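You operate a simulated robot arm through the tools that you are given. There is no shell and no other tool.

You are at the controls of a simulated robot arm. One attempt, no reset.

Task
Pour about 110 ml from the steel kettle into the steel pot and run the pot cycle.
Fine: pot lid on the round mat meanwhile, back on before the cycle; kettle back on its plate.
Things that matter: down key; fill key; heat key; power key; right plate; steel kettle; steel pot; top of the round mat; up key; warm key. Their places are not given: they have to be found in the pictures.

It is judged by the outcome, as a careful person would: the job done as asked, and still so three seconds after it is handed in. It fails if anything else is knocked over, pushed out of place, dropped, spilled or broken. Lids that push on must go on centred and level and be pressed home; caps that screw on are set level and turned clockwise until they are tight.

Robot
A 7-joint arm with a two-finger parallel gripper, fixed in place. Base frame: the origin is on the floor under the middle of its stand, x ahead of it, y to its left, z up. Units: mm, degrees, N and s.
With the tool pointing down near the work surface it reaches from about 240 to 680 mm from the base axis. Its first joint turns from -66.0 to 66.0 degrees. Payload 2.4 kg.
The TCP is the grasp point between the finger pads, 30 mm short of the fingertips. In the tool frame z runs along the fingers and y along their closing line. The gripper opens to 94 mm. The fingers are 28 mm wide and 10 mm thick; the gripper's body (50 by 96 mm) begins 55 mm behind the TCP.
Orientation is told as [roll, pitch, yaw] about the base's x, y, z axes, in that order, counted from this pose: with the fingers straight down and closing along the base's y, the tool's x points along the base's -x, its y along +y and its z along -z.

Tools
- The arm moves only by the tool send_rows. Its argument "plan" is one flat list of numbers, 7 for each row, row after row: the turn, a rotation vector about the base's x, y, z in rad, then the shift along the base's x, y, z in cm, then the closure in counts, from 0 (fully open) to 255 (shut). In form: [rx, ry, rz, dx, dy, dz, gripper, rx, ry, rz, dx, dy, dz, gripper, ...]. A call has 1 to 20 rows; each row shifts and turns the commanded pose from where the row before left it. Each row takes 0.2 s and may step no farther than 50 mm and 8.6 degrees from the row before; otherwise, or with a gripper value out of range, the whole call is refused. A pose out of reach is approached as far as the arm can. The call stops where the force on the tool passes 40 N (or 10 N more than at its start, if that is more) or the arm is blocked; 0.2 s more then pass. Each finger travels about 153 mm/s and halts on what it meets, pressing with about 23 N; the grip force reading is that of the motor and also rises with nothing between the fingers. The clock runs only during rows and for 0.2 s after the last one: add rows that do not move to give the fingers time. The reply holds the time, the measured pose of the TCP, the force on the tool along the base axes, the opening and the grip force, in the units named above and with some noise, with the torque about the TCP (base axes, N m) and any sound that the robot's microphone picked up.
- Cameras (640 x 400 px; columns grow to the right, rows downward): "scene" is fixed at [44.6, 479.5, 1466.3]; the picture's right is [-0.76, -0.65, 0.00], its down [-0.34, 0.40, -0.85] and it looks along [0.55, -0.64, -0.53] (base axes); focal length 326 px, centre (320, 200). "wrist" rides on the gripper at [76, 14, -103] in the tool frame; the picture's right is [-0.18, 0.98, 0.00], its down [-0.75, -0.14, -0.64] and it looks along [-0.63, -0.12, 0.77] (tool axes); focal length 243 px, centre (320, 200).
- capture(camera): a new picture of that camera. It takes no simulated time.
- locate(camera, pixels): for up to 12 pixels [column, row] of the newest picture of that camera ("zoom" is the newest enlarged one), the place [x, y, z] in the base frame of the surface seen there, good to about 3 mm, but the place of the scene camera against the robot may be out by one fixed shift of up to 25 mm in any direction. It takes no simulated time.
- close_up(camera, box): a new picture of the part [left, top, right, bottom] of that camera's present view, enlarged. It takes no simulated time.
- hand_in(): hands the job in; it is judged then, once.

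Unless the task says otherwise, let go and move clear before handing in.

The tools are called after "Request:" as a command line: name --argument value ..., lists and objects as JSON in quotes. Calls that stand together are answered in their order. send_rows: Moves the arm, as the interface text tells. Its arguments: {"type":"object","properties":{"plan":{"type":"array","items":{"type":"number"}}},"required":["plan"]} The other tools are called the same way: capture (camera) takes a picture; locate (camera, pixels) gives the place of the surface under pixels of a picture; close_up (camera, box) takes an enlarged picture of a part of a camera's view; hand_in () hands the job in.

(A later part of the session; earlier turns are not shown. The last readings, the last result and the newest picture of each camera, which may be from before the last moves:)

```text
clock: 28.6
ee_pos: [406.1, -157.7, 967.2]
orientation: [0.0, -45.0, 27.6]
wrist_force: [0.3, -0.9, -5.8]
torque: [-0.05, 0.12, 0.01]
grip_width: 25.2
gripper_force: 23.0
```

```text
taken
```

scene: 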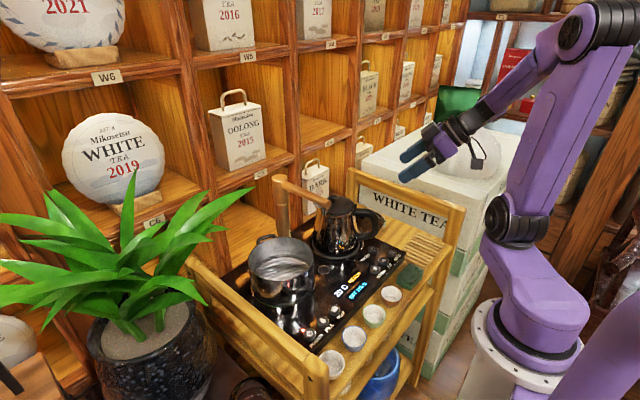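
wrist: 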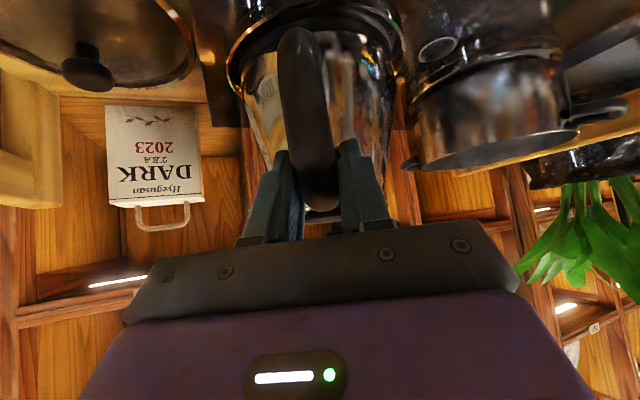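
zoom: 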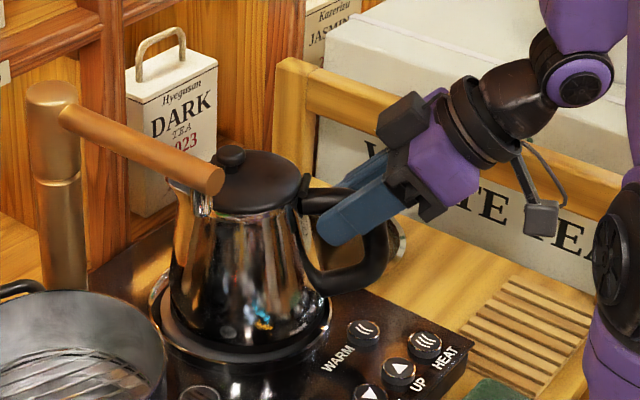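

The tool carries about 6 N and the kettle may have pivoted a little in the grip. I'll locate lid, knob and base points to see whether it tilted.

Request:
close_up --camera "scene" --box '[300, 185, 400, 265]'

Request:
locate --camera "zoom" --pixels '[[147, 95], [235, 55], [320, 100], [345, 100], [165, 112], [455, 205], [440, 240], [390, 260], [200, 340], [300, 330], [140, 270], [360, 285]]'

```text
5.00 times, centred on (350, 225) of scene
```

zoom: 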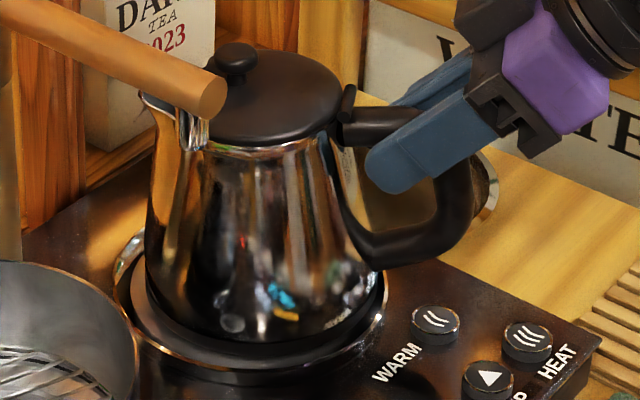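

```text
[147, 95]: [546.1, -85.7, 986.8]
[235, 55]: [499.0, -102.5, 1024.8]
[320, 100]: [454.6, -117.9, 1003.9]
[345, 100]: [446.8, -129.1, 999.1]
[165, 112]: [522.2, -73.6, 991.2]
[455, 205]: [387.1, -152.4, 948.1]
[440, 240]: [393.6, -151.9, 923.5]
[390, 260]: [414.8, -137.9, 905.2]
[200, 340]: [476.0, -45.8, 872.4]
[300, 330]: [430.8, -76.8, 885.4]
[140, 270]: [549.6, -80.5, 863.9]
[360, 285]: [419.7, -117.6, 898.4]
```

The kettle pivoted nose-down about 3–4° around its front edge, so the corner grip can't hold its ~1.3 kg cantilever. I'll set it back down, release, and regrip deeper and closer to the body so the fingertips brace against the rear wall.

Request:
send_rows --plan '[0, 0, 0, 0, 0, -0.3, 255, 0, 0, 0, 0, 0, -0.3, 255, 0, 0, 0, 0, 0, -0.2, 255, 0, 0, 0, 0, 0, -0.2, 255, 0, 0, 0, 0, 0, 0, 255]'

Request:
close_up --camera "scene" --box '[300, 185, 400, 265]'

```text
clock: 29.8
ee_pos: [407.0, -157.8, 960.1]
orientation: [-0.1, -45.1, 27.6]
wrist_force: [-6.3, 0.1, 17.9]
torque: [-0.05, 0.07, 0.02]
grip_width: 25.3
gripper_force: 22.5
```

```text
5.00 times, centred on (350, 225) of scene
```

zoom: 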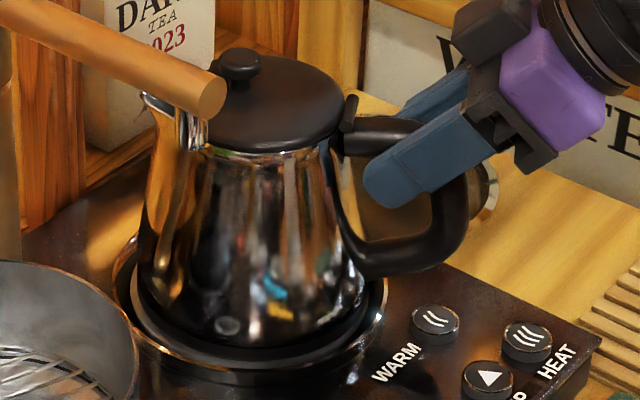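

The grip now presses down ~18 N with the kettle back on the plate. I'll ease up slightly, open the fingers, and look at how the kettle sits.

Request:
send_rows --plan '[0, 0, 0, 0, 0, 0.1, 255, 0, 0, 0, 0, 0, 0.05, 200, 0, 0, 0, 0, 0, 0, 150, 0, 0, 0, 0, 0, 0, 100, 0, 0, 0, 0, 0, 0, 30, 0, 0, 0, 0, 0, 0, 0]'

Request:
close_up --camera "scene" --box '[300, 185, 400, 265]'

Request:
locate --camera "zoom" --pixels '[[147, 95], [235, 60], [320, 100], [345, 105], [455, 205], [440, 240], [138, 250], [250, 320], [235, 48]]'

```text
clock: 31.2
ee_pos: [406.3, -158.5, 958.7]
orientation: [0.0, -45.1, 27.5]
wrist_force: [0.5, 0.5, -0.1]
torque: [-0.01, 0.01, 0.04]
grip_width: 93.8
gripper_force: 0.0
```

```text
5.00 times, centred on (350, 225) of scene
```

zoom: 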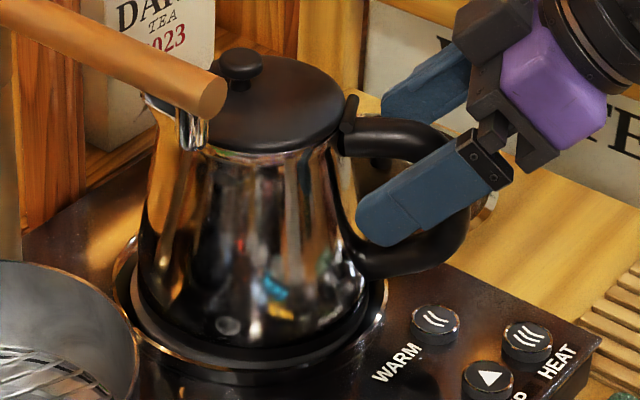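

```text
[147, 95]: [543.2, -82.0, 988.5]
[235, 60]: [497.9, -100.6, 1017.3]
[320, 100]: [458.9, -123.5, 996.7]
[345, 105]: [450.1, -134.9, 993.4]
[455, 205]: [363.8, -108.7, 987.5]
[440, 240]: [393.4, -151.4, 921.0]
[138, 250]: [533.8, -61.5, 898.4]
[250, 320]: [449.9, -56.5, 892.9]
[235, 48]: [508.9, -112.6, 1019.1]
```

The kettle looks back in its original seat. I'll back out, straighten the tool to ~7.5° lean, and first test in free air whether the arm can lean the tool far enough back at the pouring place.

Request:
send_rows --plan '[0, 0, 0, -2, -1.04, 2.26, 0, 0, 0, 0, -2.2, -1.15, 2.4, 0, 0, 0, 0, -2.1, -1.1, 2.4, 0, 0, 0, 0, 0, 0, 4, 0, 0, 0, 0, 0, 1, 4.5, 0, -0.0605, 0.1162, 0, 0, 4, 0, 0, -0.0605, 0.1162, 0, 0, 4, 0, 0, -0.0605, 0.1162, 0, 0, 4, 0, 0, -0.0605, 0.1162, 0, 0, 4, 0, 0, -0.0605, 0.1162, 0, 0, 4, 0, 0]'

Request:
capture --camera "scene"

```text
clock: 33.4
ee_pos: [342.5, 18.7, 1115.0]
orientation: [-0.1, -7.4, 27.6]
wrist_force: [-0.9, -0.2, -0.3]
torque: [0.0, 0.0, 0.03]
grip_width: 94.0
gripper_force: 0.0
```

```text
taken
```

scene: 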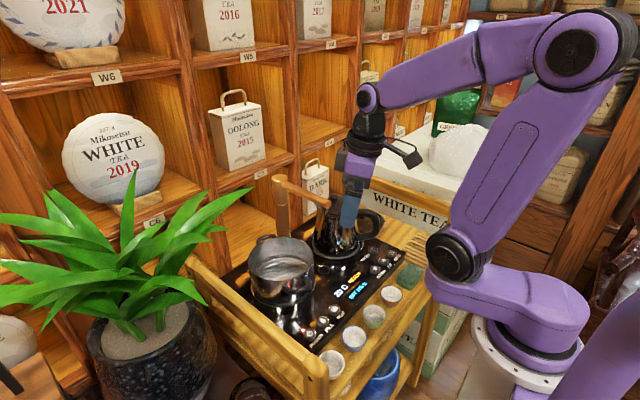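

Lean is now 7.4° at (342,19,1115), clear of the faucet. Now I'll lean the tool back about 53° further to test reach.

Request:
send_rows --plan '[-0.0605, 0.1162, 0, 0, 0, 0, 0, -0.0605, 0.1162, 0, 0, 0, 0, 0, -0.0605, 0.1162, 0, 0, 0, 0, 0, -0.0605, 0.1162, 0, 0, 0, 0, 0, -0.0605, 0.1162, 0, 0, 0, 0, 0, -0.0605, 0.1162, 0, 0, 0, 0, 0, -0.0605, 0.1162, 0, 0, 0, 0, 0, -0.0605, 0.1162, 0, 0, 0, 0, 0]'

Request:
capture --camera "scene"

```text
clock: 35.2
ee_pos: [343.6, 18.8, 1115.5]
orientation: [0.0, 52.8, 27.5]
wrist_force: [-0.6, 0.8, -1.0]
torque: [0.04, 0.0, 0.0]
grip_width: 93.9
gripper_force: 0.1
```

```text
taken
```

scene: 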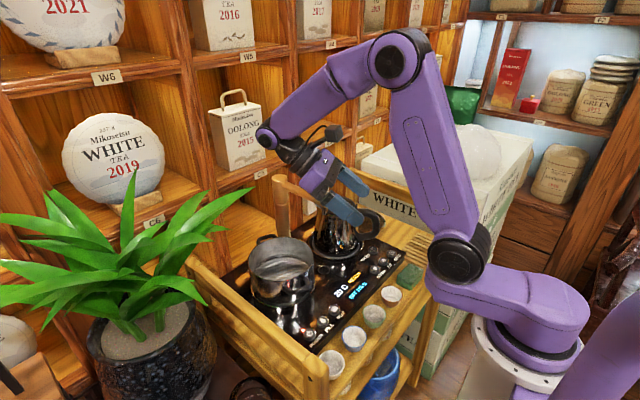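

The arm reaches a 53° backward lean at the pouring place. I'll return to an ~8° forward lean and move above the handle near the body for the deeper grasp.

Request:
send_rows --plan '[0.0613, -0.1177, 0, 0, 0, 0, 0, 0.0613, -0.1177, 0, 0, 0, 0, 0, 0.0613, -0.1177, 0, 0, 0, 0, 0, 0.0613, -0.1177, 0, 0, 0, 0, 0, 0.0613, -0.1177, 0, 0, -2, 0, 0, 0.0613, -0.1177, 0, 0, -2, 0, 0, 0.0613, -0.1177, 0, 0, -2, 0, 0, 0.0613, -0.1177, 0, 0, -2, 0, 0, 0, 0, 0, 1, -4, 0, 0, 0, 0, 0, 2, -4, 0, 0, 0, 0, 0, 2.3, -1.2, 0, 0, 0, 0, 0, 2, 0, -2, 0]'

Request:
capture --camera "wrist"

Request:
close_up --camera "scene" --box '[290, 120, 430, 270]'

```text
clock: 37.8
ee_pos: [418.1, -153.3, 1094.7]
orientation: [0.0, -8.2, 27.5]
wrist_force: [-0.2, -0.9, -0.3]
torque: [0.02, -0.01, -0.05]
grip_width: 93.9
gripper_force: 0.0
```

```text
taken
```

wrist: 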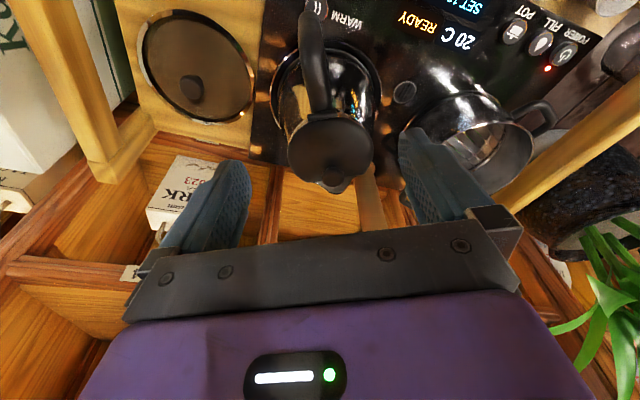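

```text
2.67 times, centred on (360, 195) of scene
```

zoom: 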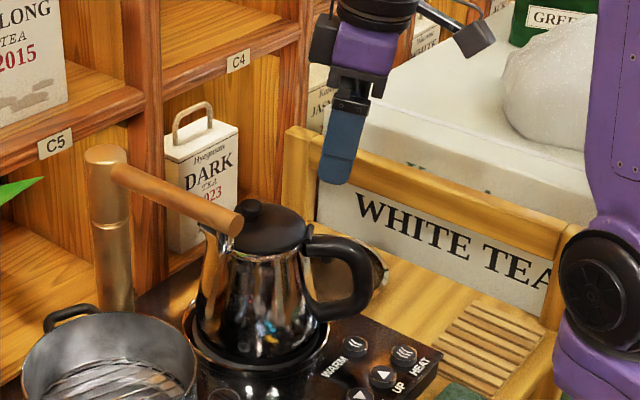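

From here the handle runs wrist (310,20)→(322,115) with the lid at (330,150). I'll zoom and locate handle, wall and hinge points.

Request:
close_up --camera "wrist" --box '[250, 0, 410, 200]'

Request:
locate --camera "wrist" --pixels '[[312, 30], [314, 50], [317, 70], [320, 90], [322, 105], [325, 118], [330, 150], [300, 110], [345, 100], [338, 187], [302, 60], [329, 75]]'

```text
2.00 times, centred on (330, 100) of wrist
```

zoom: 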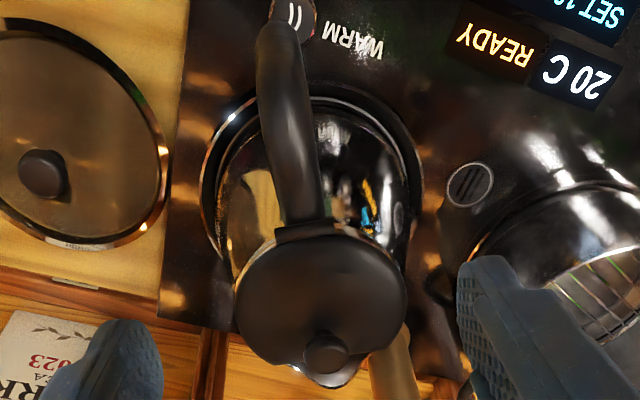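

```text
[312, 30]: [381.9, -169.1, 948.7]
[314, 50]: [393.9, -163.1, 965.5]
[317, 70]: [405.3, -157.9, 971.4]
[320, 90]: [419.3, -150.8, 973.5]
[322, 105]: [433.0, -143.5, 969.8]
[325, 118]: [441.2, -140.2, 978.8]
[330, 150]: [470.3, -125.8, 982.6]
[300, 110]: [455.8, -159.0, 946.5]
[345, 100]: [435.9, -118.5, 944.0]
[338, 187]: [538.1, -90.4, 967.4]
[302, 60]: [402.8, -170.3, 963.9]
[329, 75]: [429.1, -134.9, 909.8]
```

The top bar's centre plane is y≈-157.9+0.507(x-405.3), hinge plate at (441,-140,979). I'll shift ~1 mm and descend beside the handle to z≈985, then re-check.

Request:
send_rows --plan '[0, 0, 0, -0.1, 0.1, -3, 0, 0, 0, 0, 0, 0, -4, 0, 0, 0, 0, 0, 0, -4, 0, 0, 0, 0, 0, 0, 0, 0]'

Request:
capture --camera "wrist"

Request:
close_up --camera "scene" --box '[300, 155, 420, 265]'

```text
clock: 38.8
ee_pos: [416.1, -152.9, 985.9]
orientation: [0.0, -8.2, 27.6]
wrist_force: [-0.2, -0.8, 1.0]
torque: [-0.03, -0.02, -0.01]
grip_width: 93.7
gripper_force: 0.1
```

```text
taken
```

wrist: 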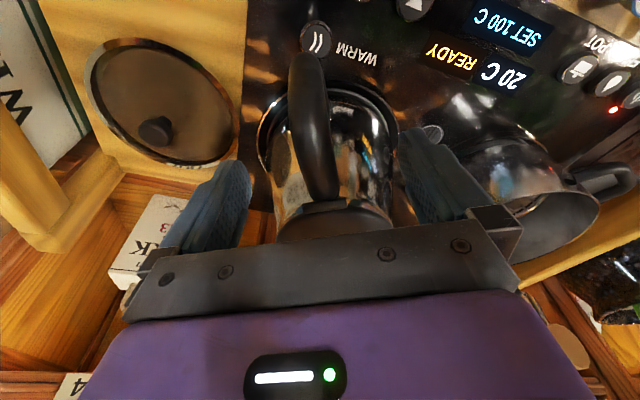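

```text
3.64 times, centred on (360, 210) of scene
```

zoom: 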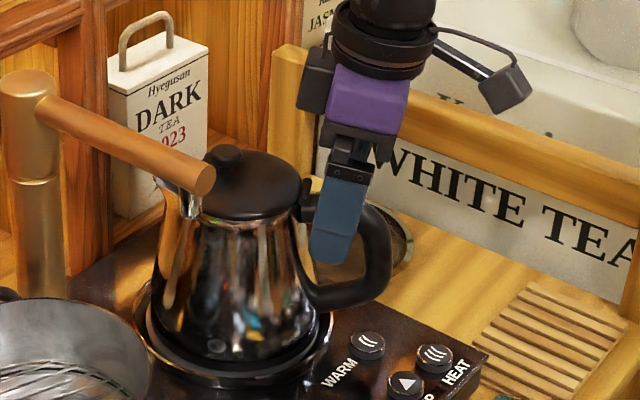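

Both fingers straddle the handle with no contact. I'll descend further in steps to TCP z≈932.

Request:
send_rows --plan '[0, 0, 0, 0, 0, -2, 0, 0, 0, 0, 0, 0, -2, 0, 0, 0, 0, 0, 0, -1.4, 0, 0, 0, 0, 0, 0, 0, 0]'

Request:
capture --camera "wrist"

Request:
close_up --camera "scene" --box '[310, 175, 410, 255]'

```text
clock: 39.8
ee_pos: [415.3, -151.5, 930.9]
orientation: [0.0, -8.2, 27.5]
wrist_force: [0.4, -1.0, 0.7]
torque: [0.0, -0.01, 0.01]
grip_width: 94.0
gripper_force: 0.1
```

```text
taken
```

wrist: 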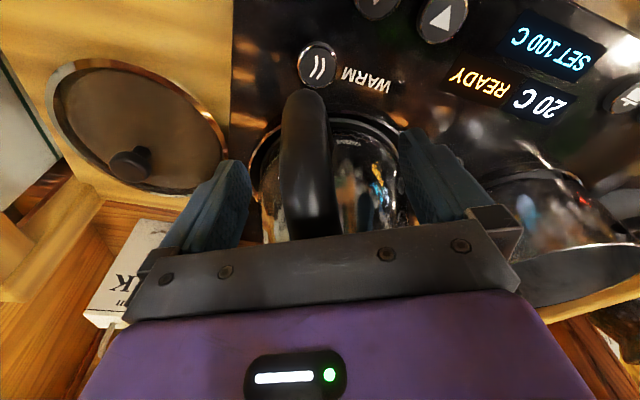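

```text
5.00 times, centred on (360, 215) of scene
```

zoom: 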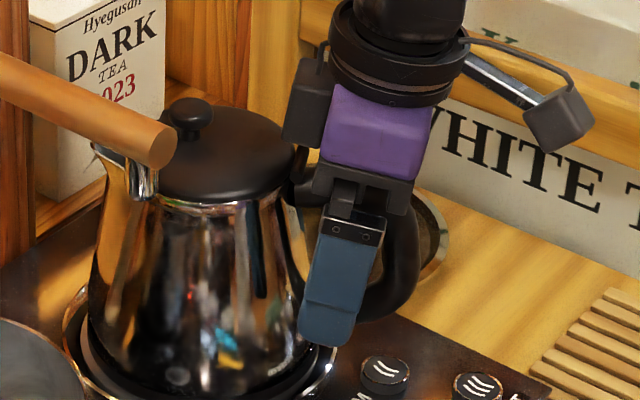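

No contact yet at z≈931. I'll check handle centring against the fingers from the current wrist picture.

Request:
locate --camera "wrist" --pixels '[[305, 120], [306, 150], [308, 180], [310, 205], [311, 225], [288, 180], [330, 180], [290, 210], [334, 210], [345, 160], [270, 190]]'

```text
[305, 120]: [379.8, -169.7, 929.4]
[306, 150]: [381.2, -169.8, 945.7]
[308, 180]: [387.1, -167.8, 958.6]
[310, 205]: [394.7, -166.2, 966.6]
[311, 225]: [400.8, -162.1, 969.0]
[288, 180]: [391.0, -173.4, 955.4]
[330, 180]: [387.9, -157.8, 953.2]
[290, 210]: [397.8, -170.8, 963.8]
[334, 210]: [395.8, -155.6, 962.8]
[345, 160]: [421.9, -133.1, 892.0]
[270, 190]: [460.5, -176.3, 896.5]
```

Handle mid-line matches the TCP within ~1 mm. Lowering 3 mm more and closing the fingers.

Request:
send_rows --plan '[0, 0, 0, 0, 0, -0.3, 0, 0, 0, 0, 0, 0, 0, 80, 0, 0, 0, 0, 0, 0, 140, 0, 0, 0, 0, 0, 0, 170, 0, 0, 0, 0, 0, 0, 210, 0, 0, 0, 0, 0, 0, 255, 0, 0, 0, 0, 0, 0, 255]'

Request:
capture --camera "wrist"

Request:
close_up --camera "scene" --box '[310, 175, 410, 255]'

```text
clock: 41.4
ee_pos: [414.2, -154.1, 927.2]
orientation: [0.0, -8.2, 27.5]
wrist_force: [-3.0, -4.1, 5.2]
torque: [-0.14, 0.47, -0.08]
grip_width: 25.3
gripper_force: 22.8
```

```text
taken
```

wrist: 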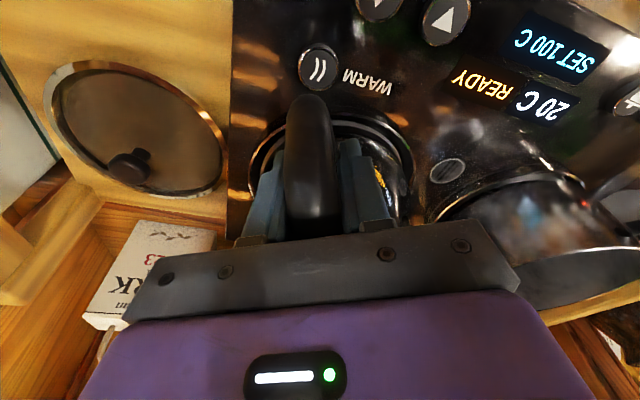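

```text
5.00 times, centred on (360, 215) of scene
```

zoom: 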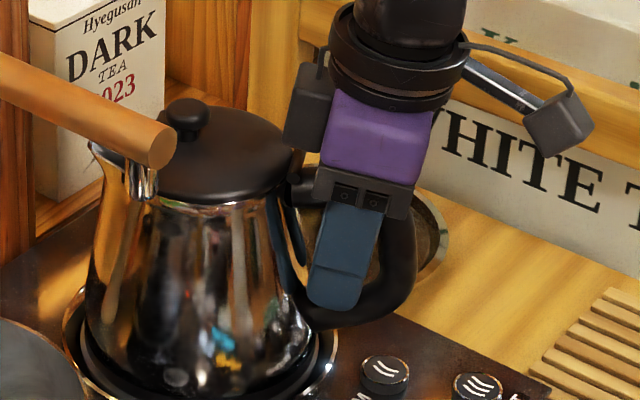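

Gripped at 25.3 mm with a small backward push on the fingertips (they touch the rear wall, as intended). I'll lift slowly and check the load and tilt.

Request:
send_rows --plan '[0, 0, 0, 0, 0, 0.2, 255, 0, 0, 0, 0, 0, 0.2, 255, 0, 0, 0, 0, 0, 0.2, 255, 0, 0, 0, 0, 0, 0.2, 255, 0, 0, 0, 0, 0, 0, 255]'

Request:
close_up --camera "scene" --box '[300, 185, 400, 265]'

```text
clock: 42.6
ee_pos: [415.0, -152.0, 935.7]
orientation: [0.0, -8.1, 27.5]
wrist_force: [0.5, -0.2, -9.9]
torque: [-0.32, 0.63, 0.03]
grip_width: 25.3
gripper_force: 22.9
```

```text
5.00 times, centred on (350, 225) of scene
```

zoom: 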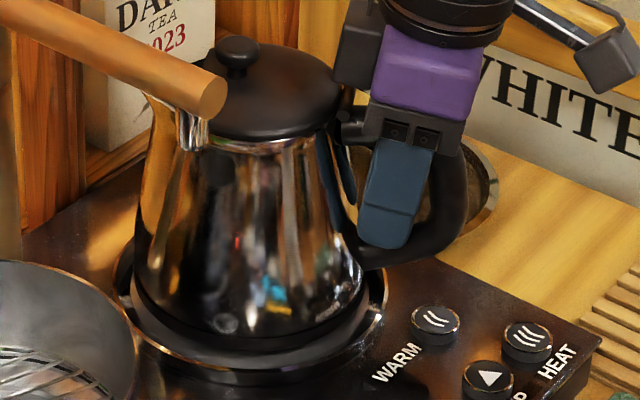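

The tool now carries 9.9 N with 0.71 N·m about the closing axis – the whole kettle (COM ≈72 mm ahead) is off the plate and level. I'll lift gently further and check for slip.

Request:
send_rows --plan '[0, 0, 0, 0, 0, 0.5, 255, 0, 0, 0, 0, 0, 0.8, 255, 0, 0, 0, 0, 0, 1, 255, 0, 0, 0, 0, 0, 0.8, 255, 0, 0, 0, 0, 0, 0.3, 255, 0, 0, 0, 0, 0, 0, 255]'

Request:
close_up --camera "scene" --box '[290, 165, 410, 265]'

Request:
capture --camera "wrist"

```text
clock: 44.0
ee_pos: [416.1, -152.4, 970.1]
orientation: [0.0, -8.1, 27.5]
wrist_force: [0.2, 0.9, -10.7]
torque: [-0.36, 0.6, 0.02]
grip_width: 25.3
gripper_force: 23.0
```

```text
4.00 times, centred on (350, 215) of scene
```

zoom: 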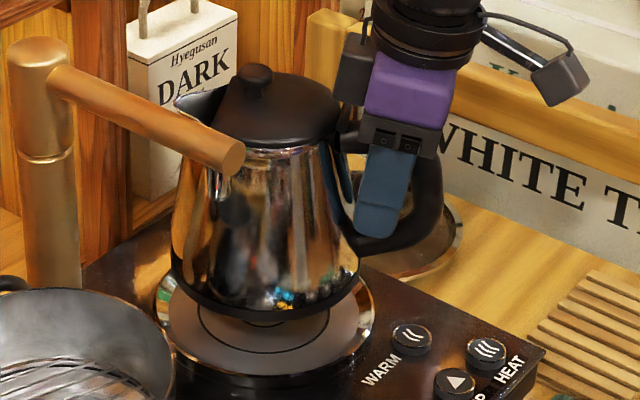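

```text
taken
```

wrist: 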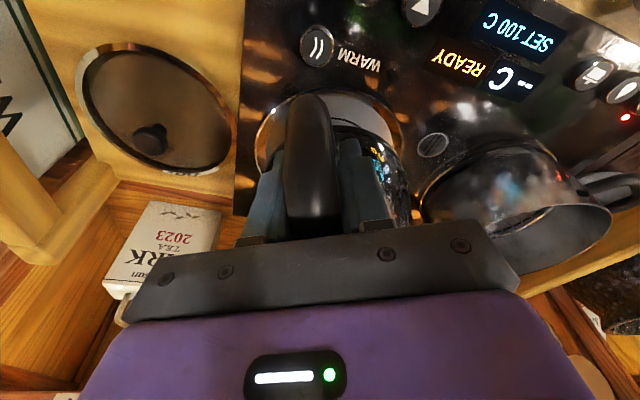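

The kettle hangs level and steady (≈10 N), display shows "-- C" as it left the plate. I'll note the plate position and take several static force readings as a weight baseline.

Request:
locate --camera "zoom" --pixels '[[262, 350], [160, 300], [372, 320], [265, 375], [175, 103], [260, 72], [240, 155], [330, 360]]'

Request:
send_rows --plan '[0, 0, 0, 0, 0, 0, 255]'

Request:
send_rows --plan '[0, 0, 0, 0, 0, 0, 255]'

Request:
send_rows --plan '[0, 0, 0, 0, 0, 0, 255]'

Request:
send_rows --plan '[0, 0, 0, 0, 0, 0, 255]'

Request:
send_rows --plan '[0, 0, 0, 0, 0, 0, 255]'

Request:
send_rows --plan '[0, 0, 0, 0, 0, 0, 255]'

```text
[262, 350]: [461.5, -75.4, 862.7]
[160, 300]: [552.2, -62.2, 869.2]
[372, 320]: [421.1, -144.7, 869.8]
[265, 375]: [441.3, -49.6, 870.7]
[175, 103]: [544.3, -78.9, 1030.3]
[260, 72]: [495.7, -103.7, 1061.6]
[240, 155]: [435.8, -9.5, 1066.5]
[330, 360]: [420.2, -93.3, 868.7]
```

```text
clock: 44.4
ee_pos: [415.6, -152.7, 969.3]
orientation: [0.0, -8.1, 27.6]
wrist_force: [0.8, 0.1, -10.2]
torque: [-0.32, 0.57, -0.02]
grip_width: 25.2
gripper_force: 22.6
```

```text
clock: 44.8
ee_pos: [414.7, -153.0, 969.0]
orientation: [0.0, -8.1, 27.6]
wrist_force: [-0.9, -1.7, -9.9]
torque: [-0.31, 0.61, 0.02]
grip_width: 25.2
gripper_force: 22.7
```

```text
clock: 45.2
ee_pos: [415.7, -153.1, 968.5]
orientation: [0.0, -8.2, 27.4]
wrist_force: [-0.3, -0.1, -10.8]
torque: [-0.33, 0.6, -0.03]
grip_width: 25.1
gripper_force: 23.4
```

```text
clock: 45.6
ee_pos: [414.5, -152.8, 969.9]
orientation: [0.0, -8.0, 27.6]
wrist_force: [-0.6, -0.1, -9.9]
torque: [-0.33, 0.6, -0.04]
grip_width: 25.3
gripper_force: 23.5
```

```text
clock: 46.0
ee_pos: [415.9, -151.5, 969.0]
orientation: [0.0, -8.1, 27.5]
wrist_force: [0.1, 0.1, -10.2]
torque: [-0.31, 0.65, -0.01]
grip_width: 25.1
gripper_force: 22.3
```

```text
clock: 46.4
ee_pos: [415.2, -152.7, 970.2]
orientation: [0.0, -8.1, 27.4]
wrist_force: [-0.6, -0.3, -10.7]
torque: [-0.34, 0.62, 0.01]
grip_width: 25.4
gripper_force: 23.6
```

Baseline weight averages 10.3 N. I'll raise the kettle so its base clears the faucet (top ≈1060), then carry it over to the pot side, yawing slightly to gain clearance.

Request:
send_rows --plan '[0, 0, 0, 0, 0, 1, 255, 0, 0, 0, 0, 0, 2, 255, 0, 0, 0, 0, 0, 2.5, 255, 0, 0, 0, 0, 0, 2.5, 255, 0, 0, 0, 0, 0, 2.5, 255, 0, 0, 0, 0, 0, 2.5, 255, 0, 0, 0, 0, 0, 2.5, 255, 0, 0, 0, 0, 0, 2.5, 255, 0, 0, 0, 0, 0, 1.5, 255, 0, 0, 0, 0, 0, 0.5, 255, 0, 0, 0, 0, 0, 0, 255]'

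Request:
capture --camera "scene"

```text
clock: 48.8
ee_pos: [415.0, -152.3, 1169.8]
orientation: [0.0, -8.3, 27.6]
wrist_force: [-0.3, 0.0, -10.8]
torque: [-0.3, 0.63, 0.01]
grip_width: 25.4
gripper_force: 23.1
```

```text
taken
```

scene: 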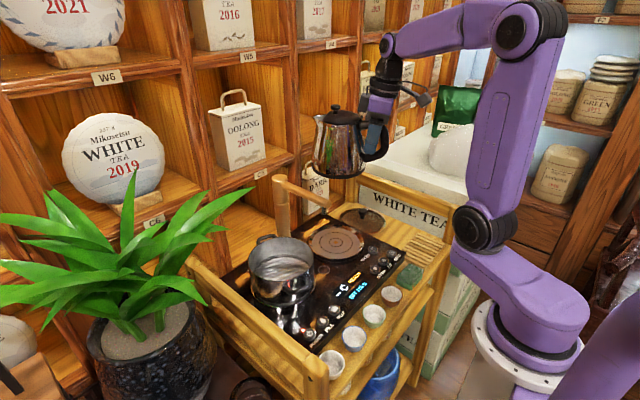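

The kettle hangs level at (340,145) in the scene. I'll measure the bare plate and the kettle base before crossing the faucet.

Request:
close_up --camera "scene" --box '[260, 90, 420, 270]'

Request:
locate --camera "scene" --pixels '[[336, 243], [308, 240], [364, 244], [335, 226], [337, 259], [325, 178], [340, 181], [316, 120], [280, 180], [328, 205], [300, 192]]'

```text
2.22 times, centred on (340, 180) of scene
```

zoom: 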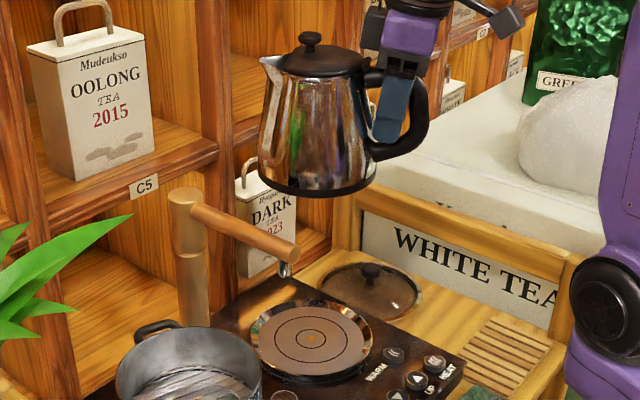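

```text
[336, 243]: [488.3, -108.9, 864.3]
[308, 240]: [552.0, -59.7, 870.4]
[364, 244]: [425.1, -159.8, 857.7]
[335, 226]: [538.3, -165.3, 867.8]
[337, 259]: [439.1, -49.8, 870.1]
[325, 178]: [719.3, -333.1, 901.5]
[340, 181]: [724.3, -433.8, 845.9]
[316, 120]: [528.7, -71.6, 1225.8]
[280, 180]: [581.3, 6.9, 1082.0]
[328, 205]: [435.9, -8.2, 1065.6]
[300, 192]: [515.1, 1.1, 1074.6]
```

Plate centre ≈(483,-117,847) after correction, and the kettle base (≈1090) clears the faucet (≈1065). Crossing to the pot side now.

Request:
send_rows --plan '[0, 0, 0, -0.5, 1.2, 0.2, 255, 0, 0, 0, -1.0, 2.2, 0.2, 255, 0, 0, 0, -1.0, 2.4, 0, 255, 0, 0, 0, -1.0, 2.4, 0, 255, 0, 0, 0, -1.0, 2.4, 0, 255, 0, 0, 0, -1.0, 2.4, 0, 255, 0, 0, -0.047, -1.0, 2.4, 0, 255, 0, 0, -0.047, -1.0, 2.2, 0, 255, 0, 0, -0.046, -0.8, 1.8, 0, 255, 0, 0, 0, -0.5, 1.0, 0, 255, 0, 0, 0, 0, 0, 0, 255]'

Request:
capture --camera "scene"

Request:
capture --camera "wrist"

```text
clock: 51.2
ee_pos: [326.3, 50.5, 1174.0]
orientation: [0.0, -8.1, 19.4]
wrist_force: [-0.3, -1.0, -11.1]
torque: [-0.2, 0.62, 0.01]
grip_width: 25.5
gripper_force: 22.7
```

```text
taken
```

scene: 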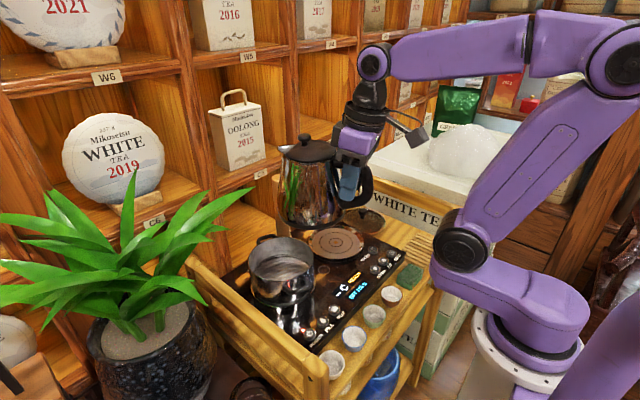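

```text
taken
```

wrist: 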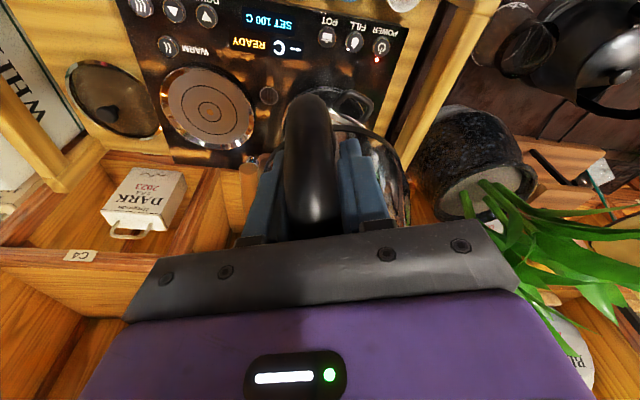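

The kettle is now left of the faucet, still level. I'll locate its spout tip to verify my estimate (457,97,1216).

Request:
close_up --camera "scene" --box '[260, 120, 380, 240]'

Request:
locate --camera "zoom" --pixels '[[185, 100], [178, 100], [250, 50], [185, 150], [200, 260], [300, 290], [190, 105]]'

```text
3.33 times, centred on (320, 180) of scene
```

zoom: 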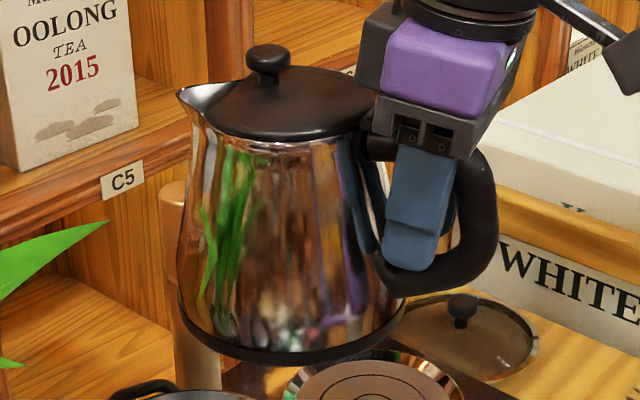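

```text
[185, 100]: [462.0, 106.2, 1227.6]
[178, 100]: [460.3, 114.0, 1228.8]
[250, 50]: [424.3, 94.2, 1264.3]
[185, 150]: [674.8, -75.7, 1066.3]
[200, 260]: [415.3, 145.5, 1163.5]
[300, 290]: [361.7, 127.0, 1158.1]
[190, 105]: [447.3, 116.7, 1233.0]
```

Spout tip checks out at ≈(457,98,1211), right above the pot's near half. I'll start tilting about the spout while lowering, pausing to check the weight.

Request:
send_rows --plan '[-0.0292, 0.0823, 0, -0.29, -0.1, -1.37, 255, -0.0292, 0.0823, 0, -0.2, -0.07, -1.25, 255, -0.0292, 0.0823, 0, -0.08, -0.03, -0.74, 255, 0, 0, 0, 0, 0, 0, 255]'

Request:
send_rows --plan '[0, 0, 0, 0, 0, 0, 255]'

Request:
close_up --camera "scene" --box '[240, 110, 400, 310]'

```text
clock: 52.2
ee_pos: [321.7, 49.3, 1140.4]
orientation: [0.0, 6.7, 19.4]
wrist_force: [0.3, 0.0, -10.3]
torque: [-0.19, 0.52, 0.03]
grip_width: 25.5
gripper_force: 23.4
```

```text
clock: 52.6
ee_pos: [321.7, 48.7, 1140.8]
orientation: [0.0, 6.8, 19.5]
wrist_force: [0.3, -0.5, -11.1]
torque: [-0.15, 0.59, -0.02]
grip_width: 25.5
gripper_force: 23.6
```

```text
2.00 times, centred on (320, 210) of scene
```

zoom: 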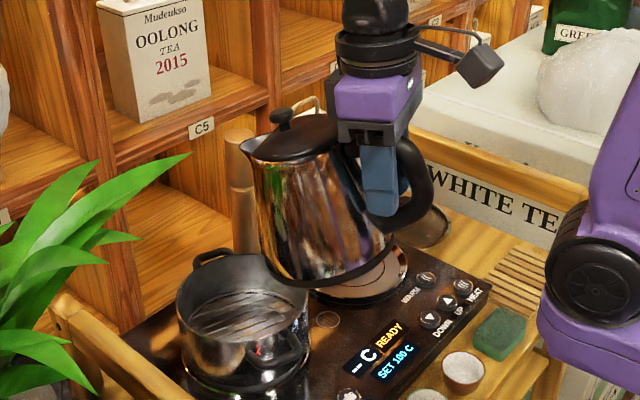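

No loss at 15° tilt (≈10.7 N). Continuing to 30°.

Request:
send_rows --plan '[-0.0292, 0.0823, 0, 0.01, 0, -0.73, 255, -0.0292, 0.0823, 0, 0.12, 0.04, -0.74, 255, -0.0292, 0.0823, 0, 0.22, 0.08, -0.76, 255, 0, 0, 0, 0, 0, 0, 255]'

Request:
send_rows --plan '[0, 0, 0, 0, 0, 0, 255]'

Request:
close_up --camera "scene" --box '[240, 110, 400, 310]'

```text
clock: 53.6
ee_pos: [325.6, 49.7, 1118.2]
orientation: [0.0, 21.8, 19.5]
wrist_force: [-0.1, 0.6, -10.0]
torque: [-0.18, 0.44, -0.01]
grip_width: 25.2
gripper_force: 23.2
```

```text
clock: 54.0
ee_pos: [326.0, 51.6, 1117.9]
orientation: [0.0, 21.9, 19.5]
wrist_force: [-0.4, 0.3, -10.3]
torque: [-0.17, 0.42, 0.0]
grip_width: 25.3
gripper_force: 23.2
```

```text
2.00 times, centred on (320, 210) of scene
```

zoom: 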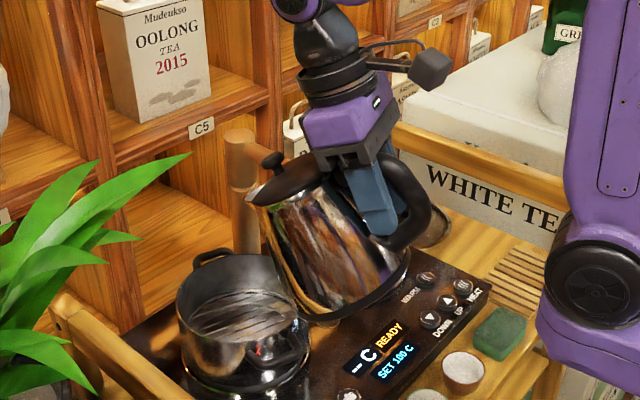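

Still ≈10.2 N at 30°. Going on to 35° and then checking, slower now.

Request:
send_rows --plan '[-0.0146, 0.0411, 0, 0.16, 0.055, -0.24, 255, -0.0146, 0.0411, 0, 0.16, 0.055, -0.24, 255, 0, 0, 0, 0, 0, 0, 255, 0, 0, 0, 0, 0, 0, 255]'

Request:
send_rows --plan '[-0.0146, 0.0411, 0, 0.21, 0.075, -0.2, 255, -0.0146, 0.0411, 0, 0.21, 0.075, -0.21, 255, 0, 0, 0, 0, 0, 0, 255, 0, 0, 0, 0, 0, 0, 255]'

Request:
close_up --camera "scene" --box '[240, 150, 370, 310]'

```text
clock: 55.0
ee_pos: [327.3, 52.1, 1113.4]
orientation: [0.0, 26.8, 19.4]
wrist_force: [0.2, -0.3, -10.2]
torque: [-0.13, 0.35, 0.0]
grip_width: 25.4
gripper_force: 23.4
```

```text
clock: 56.0
ee_pos: [332.6, 53.1, 1108.4]
orientation: [0.0, 31.8, 19.6]
wrist_force: [0.8, -0.1, -10.4]
torque: [-0.13, 0.31, 0.01]
grip_width: 25.3
gripper_force: 23.3
```

```text
2.50 times, centred on (305, 230) of scene
```

zoom: 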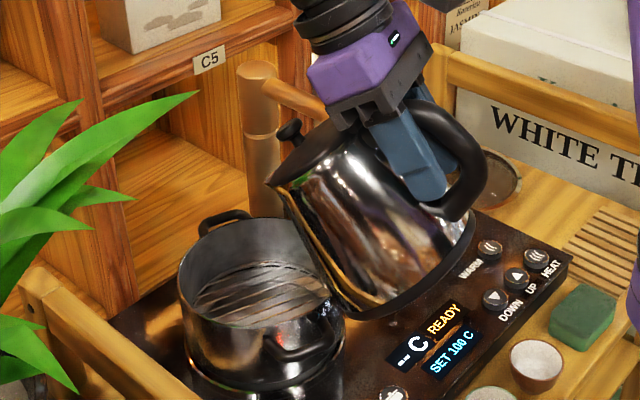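

No loss yet at 40°. Proceeding in 2.5° steps with weight checks.

Request:
send_rows --plan '[-0.0146, 0.0411, 0, 0.26, 0.09, 0, 255, 0, 0, 0, 0, 0, 0, 255, 0, 0, 0, 0, 0, 0, 255]'

Request:
send_rows --plan '[0, 0, 0, 0, 0, 0, 255]'

Request:
send_rows --plan '[-0.0146, 0.0411, 0, 0.26, 0.09, 0, 255, 0, 0, 0, 0, 0, 0, 255, 0, 0, 0, 0, 0, 0, 255]'

Request:
send_rows --plan '[0, 0, 0, 0, 0, 0, 255]'

Request:
close_up --camera "scene" --box '[240, 150, 370, 310]'

```text
clock: 56.8
ee_pos: [335.0, 53.9, 1109.4]
orientation: [-0.1, 34.3, 19.4]
wrist_force: [0.5, 0.2, -10.5]
torque: [-0.11, 0.29, -0.01]
grip_width: 25.1
gripper_force: 23.2
```

```text
clock: 57.2
ee_pos: [335.3, 54.1, 1108.7]
orientation: [-0.1, 34.3, 19.4]
wrist_force: [0.8, -1.4, -9.6]
torque: [-0.08, 0.31, -0.03]
grip_width: 25.6
gripper_force: 23.0
```

```text
clock: 58.0
ee_pos: [338.4, 55.9, 1109.0]
orientation: [-0.2, 36.7, 19.5]
wrist_force: [-0.5, 0.1, -10.6]
torque: [-0.11, 0.27, -0.01]
grip_width: 25.6
gripper_force: 22.9
```

```text
clock: 58.4
ee_pos: [337.8, 54.9, 1108.8]
orientation: [-0.1, 36.8, 19.5]
wrist_force: [-0.7, -0.1, -9.9]
torque: [-0.07, 0.26, 0.02]
grip_width: 25.7
gripper_force: 23.1
```

```text
2.50 times, centred on (305, 230) of scene
```

zoom: 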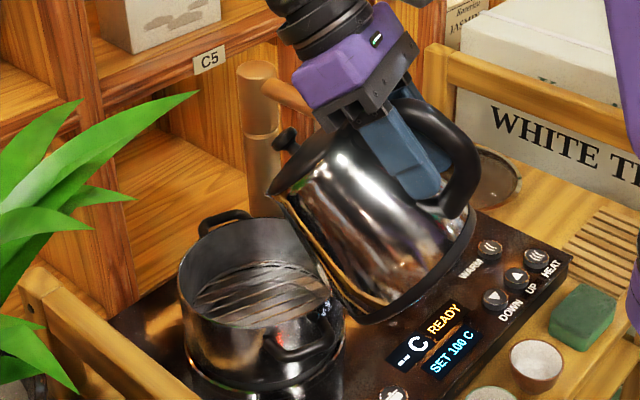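

Nothing poured at 45° (≈10.2 N). Continuing toward 50° in 2.5° steps.

Request:
send_rows --plan '[-0.0146, 0.0411, 0, 0.3, 0.11, 0, 255, 0, 0, 0, 0, 0, 0, 255, 0, 0, 0, 0, 0, 0, 255]'

Request:
send_rows --plan '[0, 0, 0, 0, 0, 0, 255]'

Request:
send_rows --plan '[-0.0146, 0.0411, 0, 0.31, 0.11, 0.05, 255, 0, 0, 0, 0, 0, 0, 255, 0, 0, 0, 0, 0, 0, 255]'

Request:
send_rows --plan '[0, 0, 0, 0, 0, 0, 255]'

Request:
close_up --camera "scene" --box '[240, 150, 370, 310]'

```text
clock: 59.2
ee_pos: [341.4, 56.2, 1110.3]
orientation: [-0.1, 39.3, 19.5]
wrist_force: [0.8, -0.7, -9.4]
torque: [-0.08, 0.22, -0.01]
grip_width: 25.3
gripper_force: 23.1
```

```text
clock: 59.6
ee_pos: [341.1, 56.7, 1108.8]
orientation: [-0.1, 39.3, 19.5]
wrist_force: [0.0, -0.6, -9.7]
torque: [-0.1, 0.23, 0.01]
grip_width: 25.5
gripper_force: 22.8
```

```text
clock: 60.4
ee_pos: [343.6, 58.4, 1109.9]
orientation: [-0.1, 41.6, 19.4]
wrist_force: [0.3, -0.7, -9.8]
torque: [-0.04, 0.18, -0.02]
grip_width: 25.5
gripper_force: 23.1
```

```text
clock: 60.8
ee_pos: [344.8, 57.9, 1109.7]
orientation: [-0.1, 41.7, 19.5]
wrist_force: [-0.2, 0.0, -11.0]
torque: [-0.1, 0.21, 0.0]
grip_width: 25.4
gripper_force: 22.7
```

```text
2.50 times, centred on (305, 230) of scene
```

zoom: 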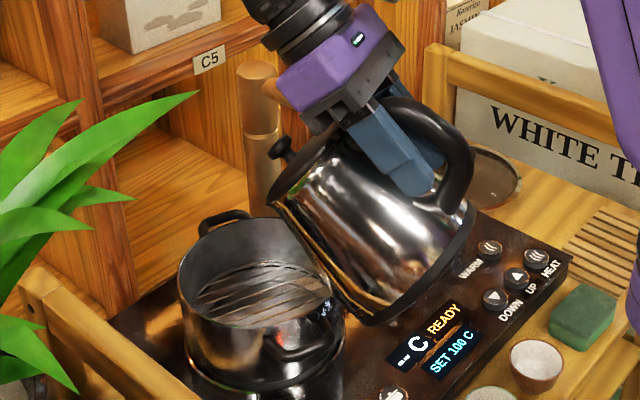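

At 50° the mean is still about 10 N with no stream visible. Continuing to 52.5° and 55°.

Request:
send_rows --plan '[-0.0146, 0.0411, 0, 0.34, 0.12, 0.02, 255, 0, 0, 0, 0, 0, 0, 255]'

Request:
close_up --camera "scene" --box '[240, 180, 350, 300]'

Request:
send_rows --plan '[0, 0, 0, 0, 0, 0, 255]'

Request:
send_rows --plan '[0, 0, 0, 0, 0, 0, 255]'

Request:
send_rows --plan '[0, 0, 0, 0, 0, 0, 255]'

```text
clock: 61.4
ee_pos: [347.4, 58.7, 1109.9]
orientation: [-0.1, 44.4, 19.4]
wrist_force: [1.0, -0.3, -10.9]
torque: [-0.06, 0.19, 0.01]
grip_width: 25.3
gripper_force: 23.7
```

```text
3.33 times, centred on (295, 240) of scene
```

zoom: 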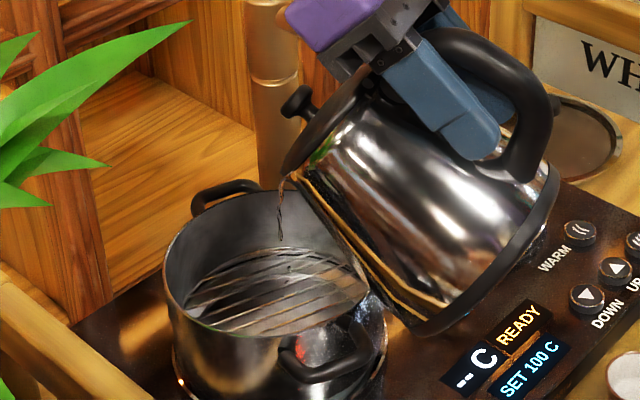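

```text
clock: 61.8
ee_pos: [345.8, 59.1, 1110.5]
orientation: [-0.1, 44.3, 19.4]
wrist_force: [-0.1, 0.2, -10.9]
torque: [-0.06, 0.17, -0.04]
grip_width: 25.5
gripper_force: 22.9
```

```text
clock: 62.2
ee_pos: [346.8, 58.5, 1110.3]
orientation: [-0.1, 44.3, 19.4]
wrist_force: [0.0, 0.1, -10.9]
torque: [-0.09, 0.19, -0.04]
grip_width: 25.4
gripper_force: 23.2
```

```text
clock: 62.6
ee_pos: [346.6, 59.6, 1109.5]
orientation: [0.0, 44.3, 19.4]
wrist_force: [0.3, -0.2, -11.1]
torque: [-0.09, 0.18, 0.02]
grip_width: 25.6
gripper_force: 23.6
```

A thin stream appears at the spout (zoom (283,190)) falling into the pot. I'll look again and keep weighing.

Request:
close_up --camera "scene" --box '[240, 180, 350, 300]'

Request:
send_rows --plan '[0, 0, 0, 0, 0, 0, 255, 0, 0, 0, 0, 0, 0, 255]'

Request:
send_rows --plan '[0, 0, 0, 0, 0, 0, 255, 0, 0, 0, 0, 0, 0, 255]'

Request:
send_rows --plan '[0, 0, 0, 0, 0, 0, 255, 0, 0, 0, 0, 0, 0, 255]'

Request:
close_up --camera "scene" --box '[240, 180, 350, 300]'

```text
3.33 times, centred on (295, 240) of scene
```

zoom: 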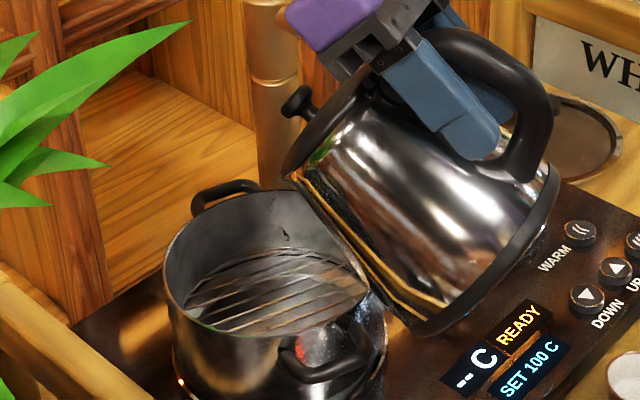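

```text
clock: 63.2
ee_pos: [348.3, 58.9, 1110.5]
orientation: [-0.2, 44.3, 19.3]
wrist_force: [-0.6, -0.3, -9.6]
torque: [-0.04, 0.17, 0.01]
grip_width: 25.3
gripper_force: 23.4
```

```text
clock: 63.8
ee_pos: [347.5, 58.8, 1110.2]
orientation: [-0.1, 44.3, 19.5]
wrist_force: [-0.9, 0.5, -9.1]
torque: [-0.06, 0.18, 0.0]
grip_width: 25.3
gripper_force: 23.1
```

```text
clock: 64.4
ee_pos: [348.2, 58.9, 1110.2]
orientation: [-0.1, 44.3, 19.5]
wrist_force: [1.2, 0.1, -9.7]
torque: [-0.04, 0.17, 0.0]
grip_width: 25.5
gripper_force: 22.9
```

```text
3.33 times, centred on (295, 240) of scene
```

zoom: 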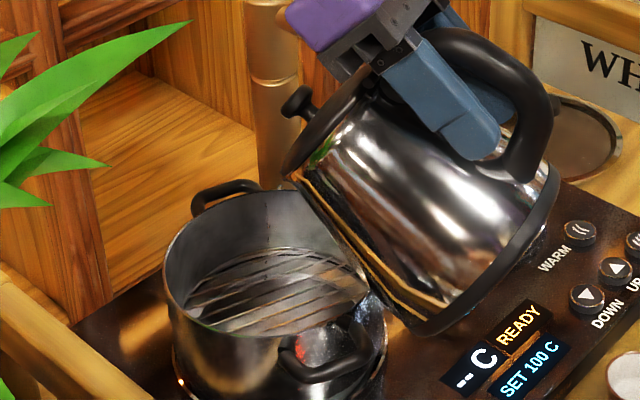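

The stream stopped by itself, so the pour is quasi-static; geometry suggests ≈19 ml per degree from here (starting ≈52°), so ~58° for 110 ml. I'll tilt to 55° and wait for the flow to finish.

Request:
send_rows --plan '[-0.0073, 0.0206, 0, 0.19, 0.07, 0.1, 255, 0, 0, 0, 0, 0, 0, 255, -0.0073, 0.0206, 0, 0.18, 0.06, 0.1, 255, 0, 0, 0, 0, 0, 0, 255]'

Request:
close_up --camera "scene" --box '[240, 180, 350, 300]'

Request:
send_rows --plan '[0, 0, 0, 0, 0, 0, 255, 0, 0, 0, 0, 0, 0, 255, 0, 0, 0, 0, 0, 0, 255, 0, 0, 0, 0, 0, 0, 255]'

Request:
close_up --camera "scene" --box '[240, 180, 350, 300]'

```text
clock: 65.4
ee_pos: [351.6, 59.8, 1112.5]
orientation: [0.0, 46.8, 19.4]
wrist_force: [-0.3, 0.1, -9.9]
torque: [-0.07, 0.12, 0.03]
grip_width: 25.5
gripper_force: 23.2
```

```text
3.33 times, centred on (295, 240) of scene
```

zoom: 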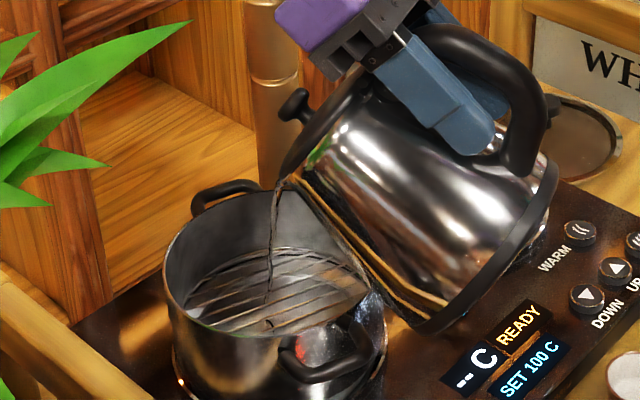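

```text
clock: 66.4
ee_pos: [351.0, 60.0, 1111.3]
orientation: [0.0, 46.8, 19.4]
wrist_force: [-0.8, -0.1, -10.5]
torque: [-0.06, 0.09, 0.01]
grip_width: 25.4
gripper_force: 23.4
```

```text
3.33 times, centred on (295, 240) of scene
```

zoom: 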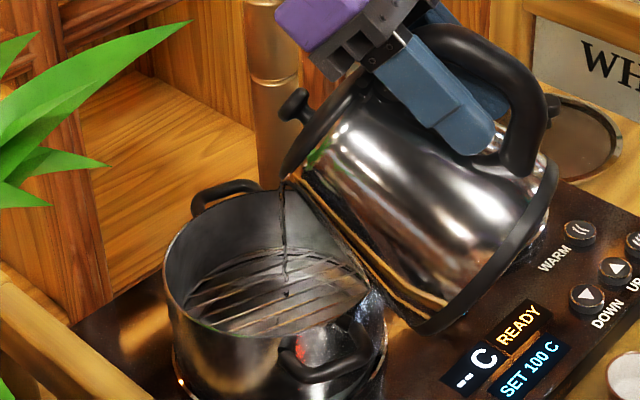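

A steady stream lands well inside the pot. I'll wait for it to stop while reading the weight.

Request:
send_rows --plan '[0, 0, 0, 0, 0, 0, 255, 0, 0, 0, 0, 0, 0, 255, 0, 0, 0, 0, 0, 0, 255, 0, 0, 0, 0, 0, 0, 255]'

Request:
send_rows --plan '[0, 0, 0, 0, 0, 0, 255, 0, 0, 0, 0, 0, 0, 255, 0, 0, 0, 0, 0, 0, 255, 0, 0, 0, 0, 0, 0, 255]'

Request:
close_up --camera "scene" --box '[240, 180, 350, 300]'

Request:
send_rows --plan '[0, 0, 0, 0, 0, 0, 255]'

Request:
send_rows --plan '[0, 0, 0, 0, 0, 0, 255]'

Request:
send_rows --plan '[0, 0, 0, 0, 0, 0, 255]'

Request:
send_rows --plan '[0, 0, 0, 0, 0, 0, 255]'

```text
clock: 67.4
ee_pos: [351.3, 58.8, 1112.2]
orientation: [-0.1, 46.9, 19.4]
wrist_force: [-0.8, 0.0, -10.4]
torque: [-0.04, 0.18, -0.05]
grip_width: 25.3
gripper_force: 22.7
```

```text
clock: 68.4
ee_pos: [352.2, 59.6, 1111.3]
orientation: [-0.1, 46.8, 19.3]
wrist_force: [0.1, -0.3, -9.5]
torque: [-0.08, 0.15, 0.0]
grip_width: 25.5
gripper_force: 22.8
```

```text
3.33 times, centred on (295, 240) of scene
```

zoom: 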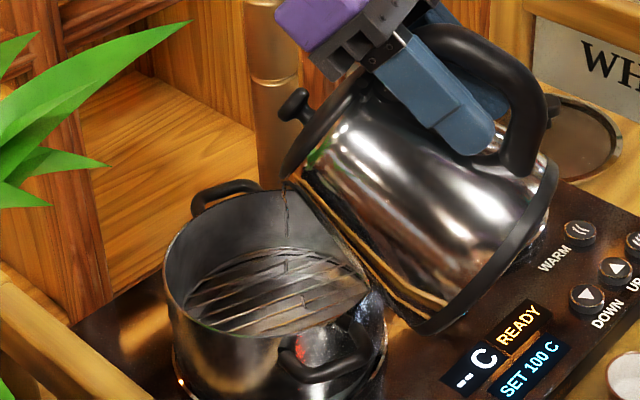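

```text
clock: 68.8
ee_pos: [351.3, 60.9, 1112.0]
orientation: [-0.1, 46.7, 19.4]
wrist_force: [0.5, -0.5, -10.0]
torque: [-0.04, 0.13, 0.02]
grip_width: 25.5
gripper_force: 23.2
```

```text
clock: 69.2
ee_pos: [351.0, 59.4, 1111.3]
orientation: [0.0, 46.8, 19.4]
wrist_force: [-0.8, 0.0, -9.9]
torque: [-0.07, 0.16, -0.02]
grip_width: 25.3
gripper_force: 23.4
```

```text
clock: 69.6
ee_pos: [351.1, 61.0, 1111.7]
orientation: [-0.1, 46.8, 19.4]
wrist_force: [-0.3, 0.0, -9.4]
torque: [-0.08, 0.14, -0.01]
grip_width: 25.4
gripper_force: 23.5
```

```text
clock: 70.0
ee_pos: [351.5, 60.8, 1111.7]
orientation: [-0.1, 46.8, 19.5]
wrist_force: [0.2, -0.8, -10.3]
torque: [-0.05, 0.13, -0.01]
grip_width: 25.3
gripper_force: 23.2
```

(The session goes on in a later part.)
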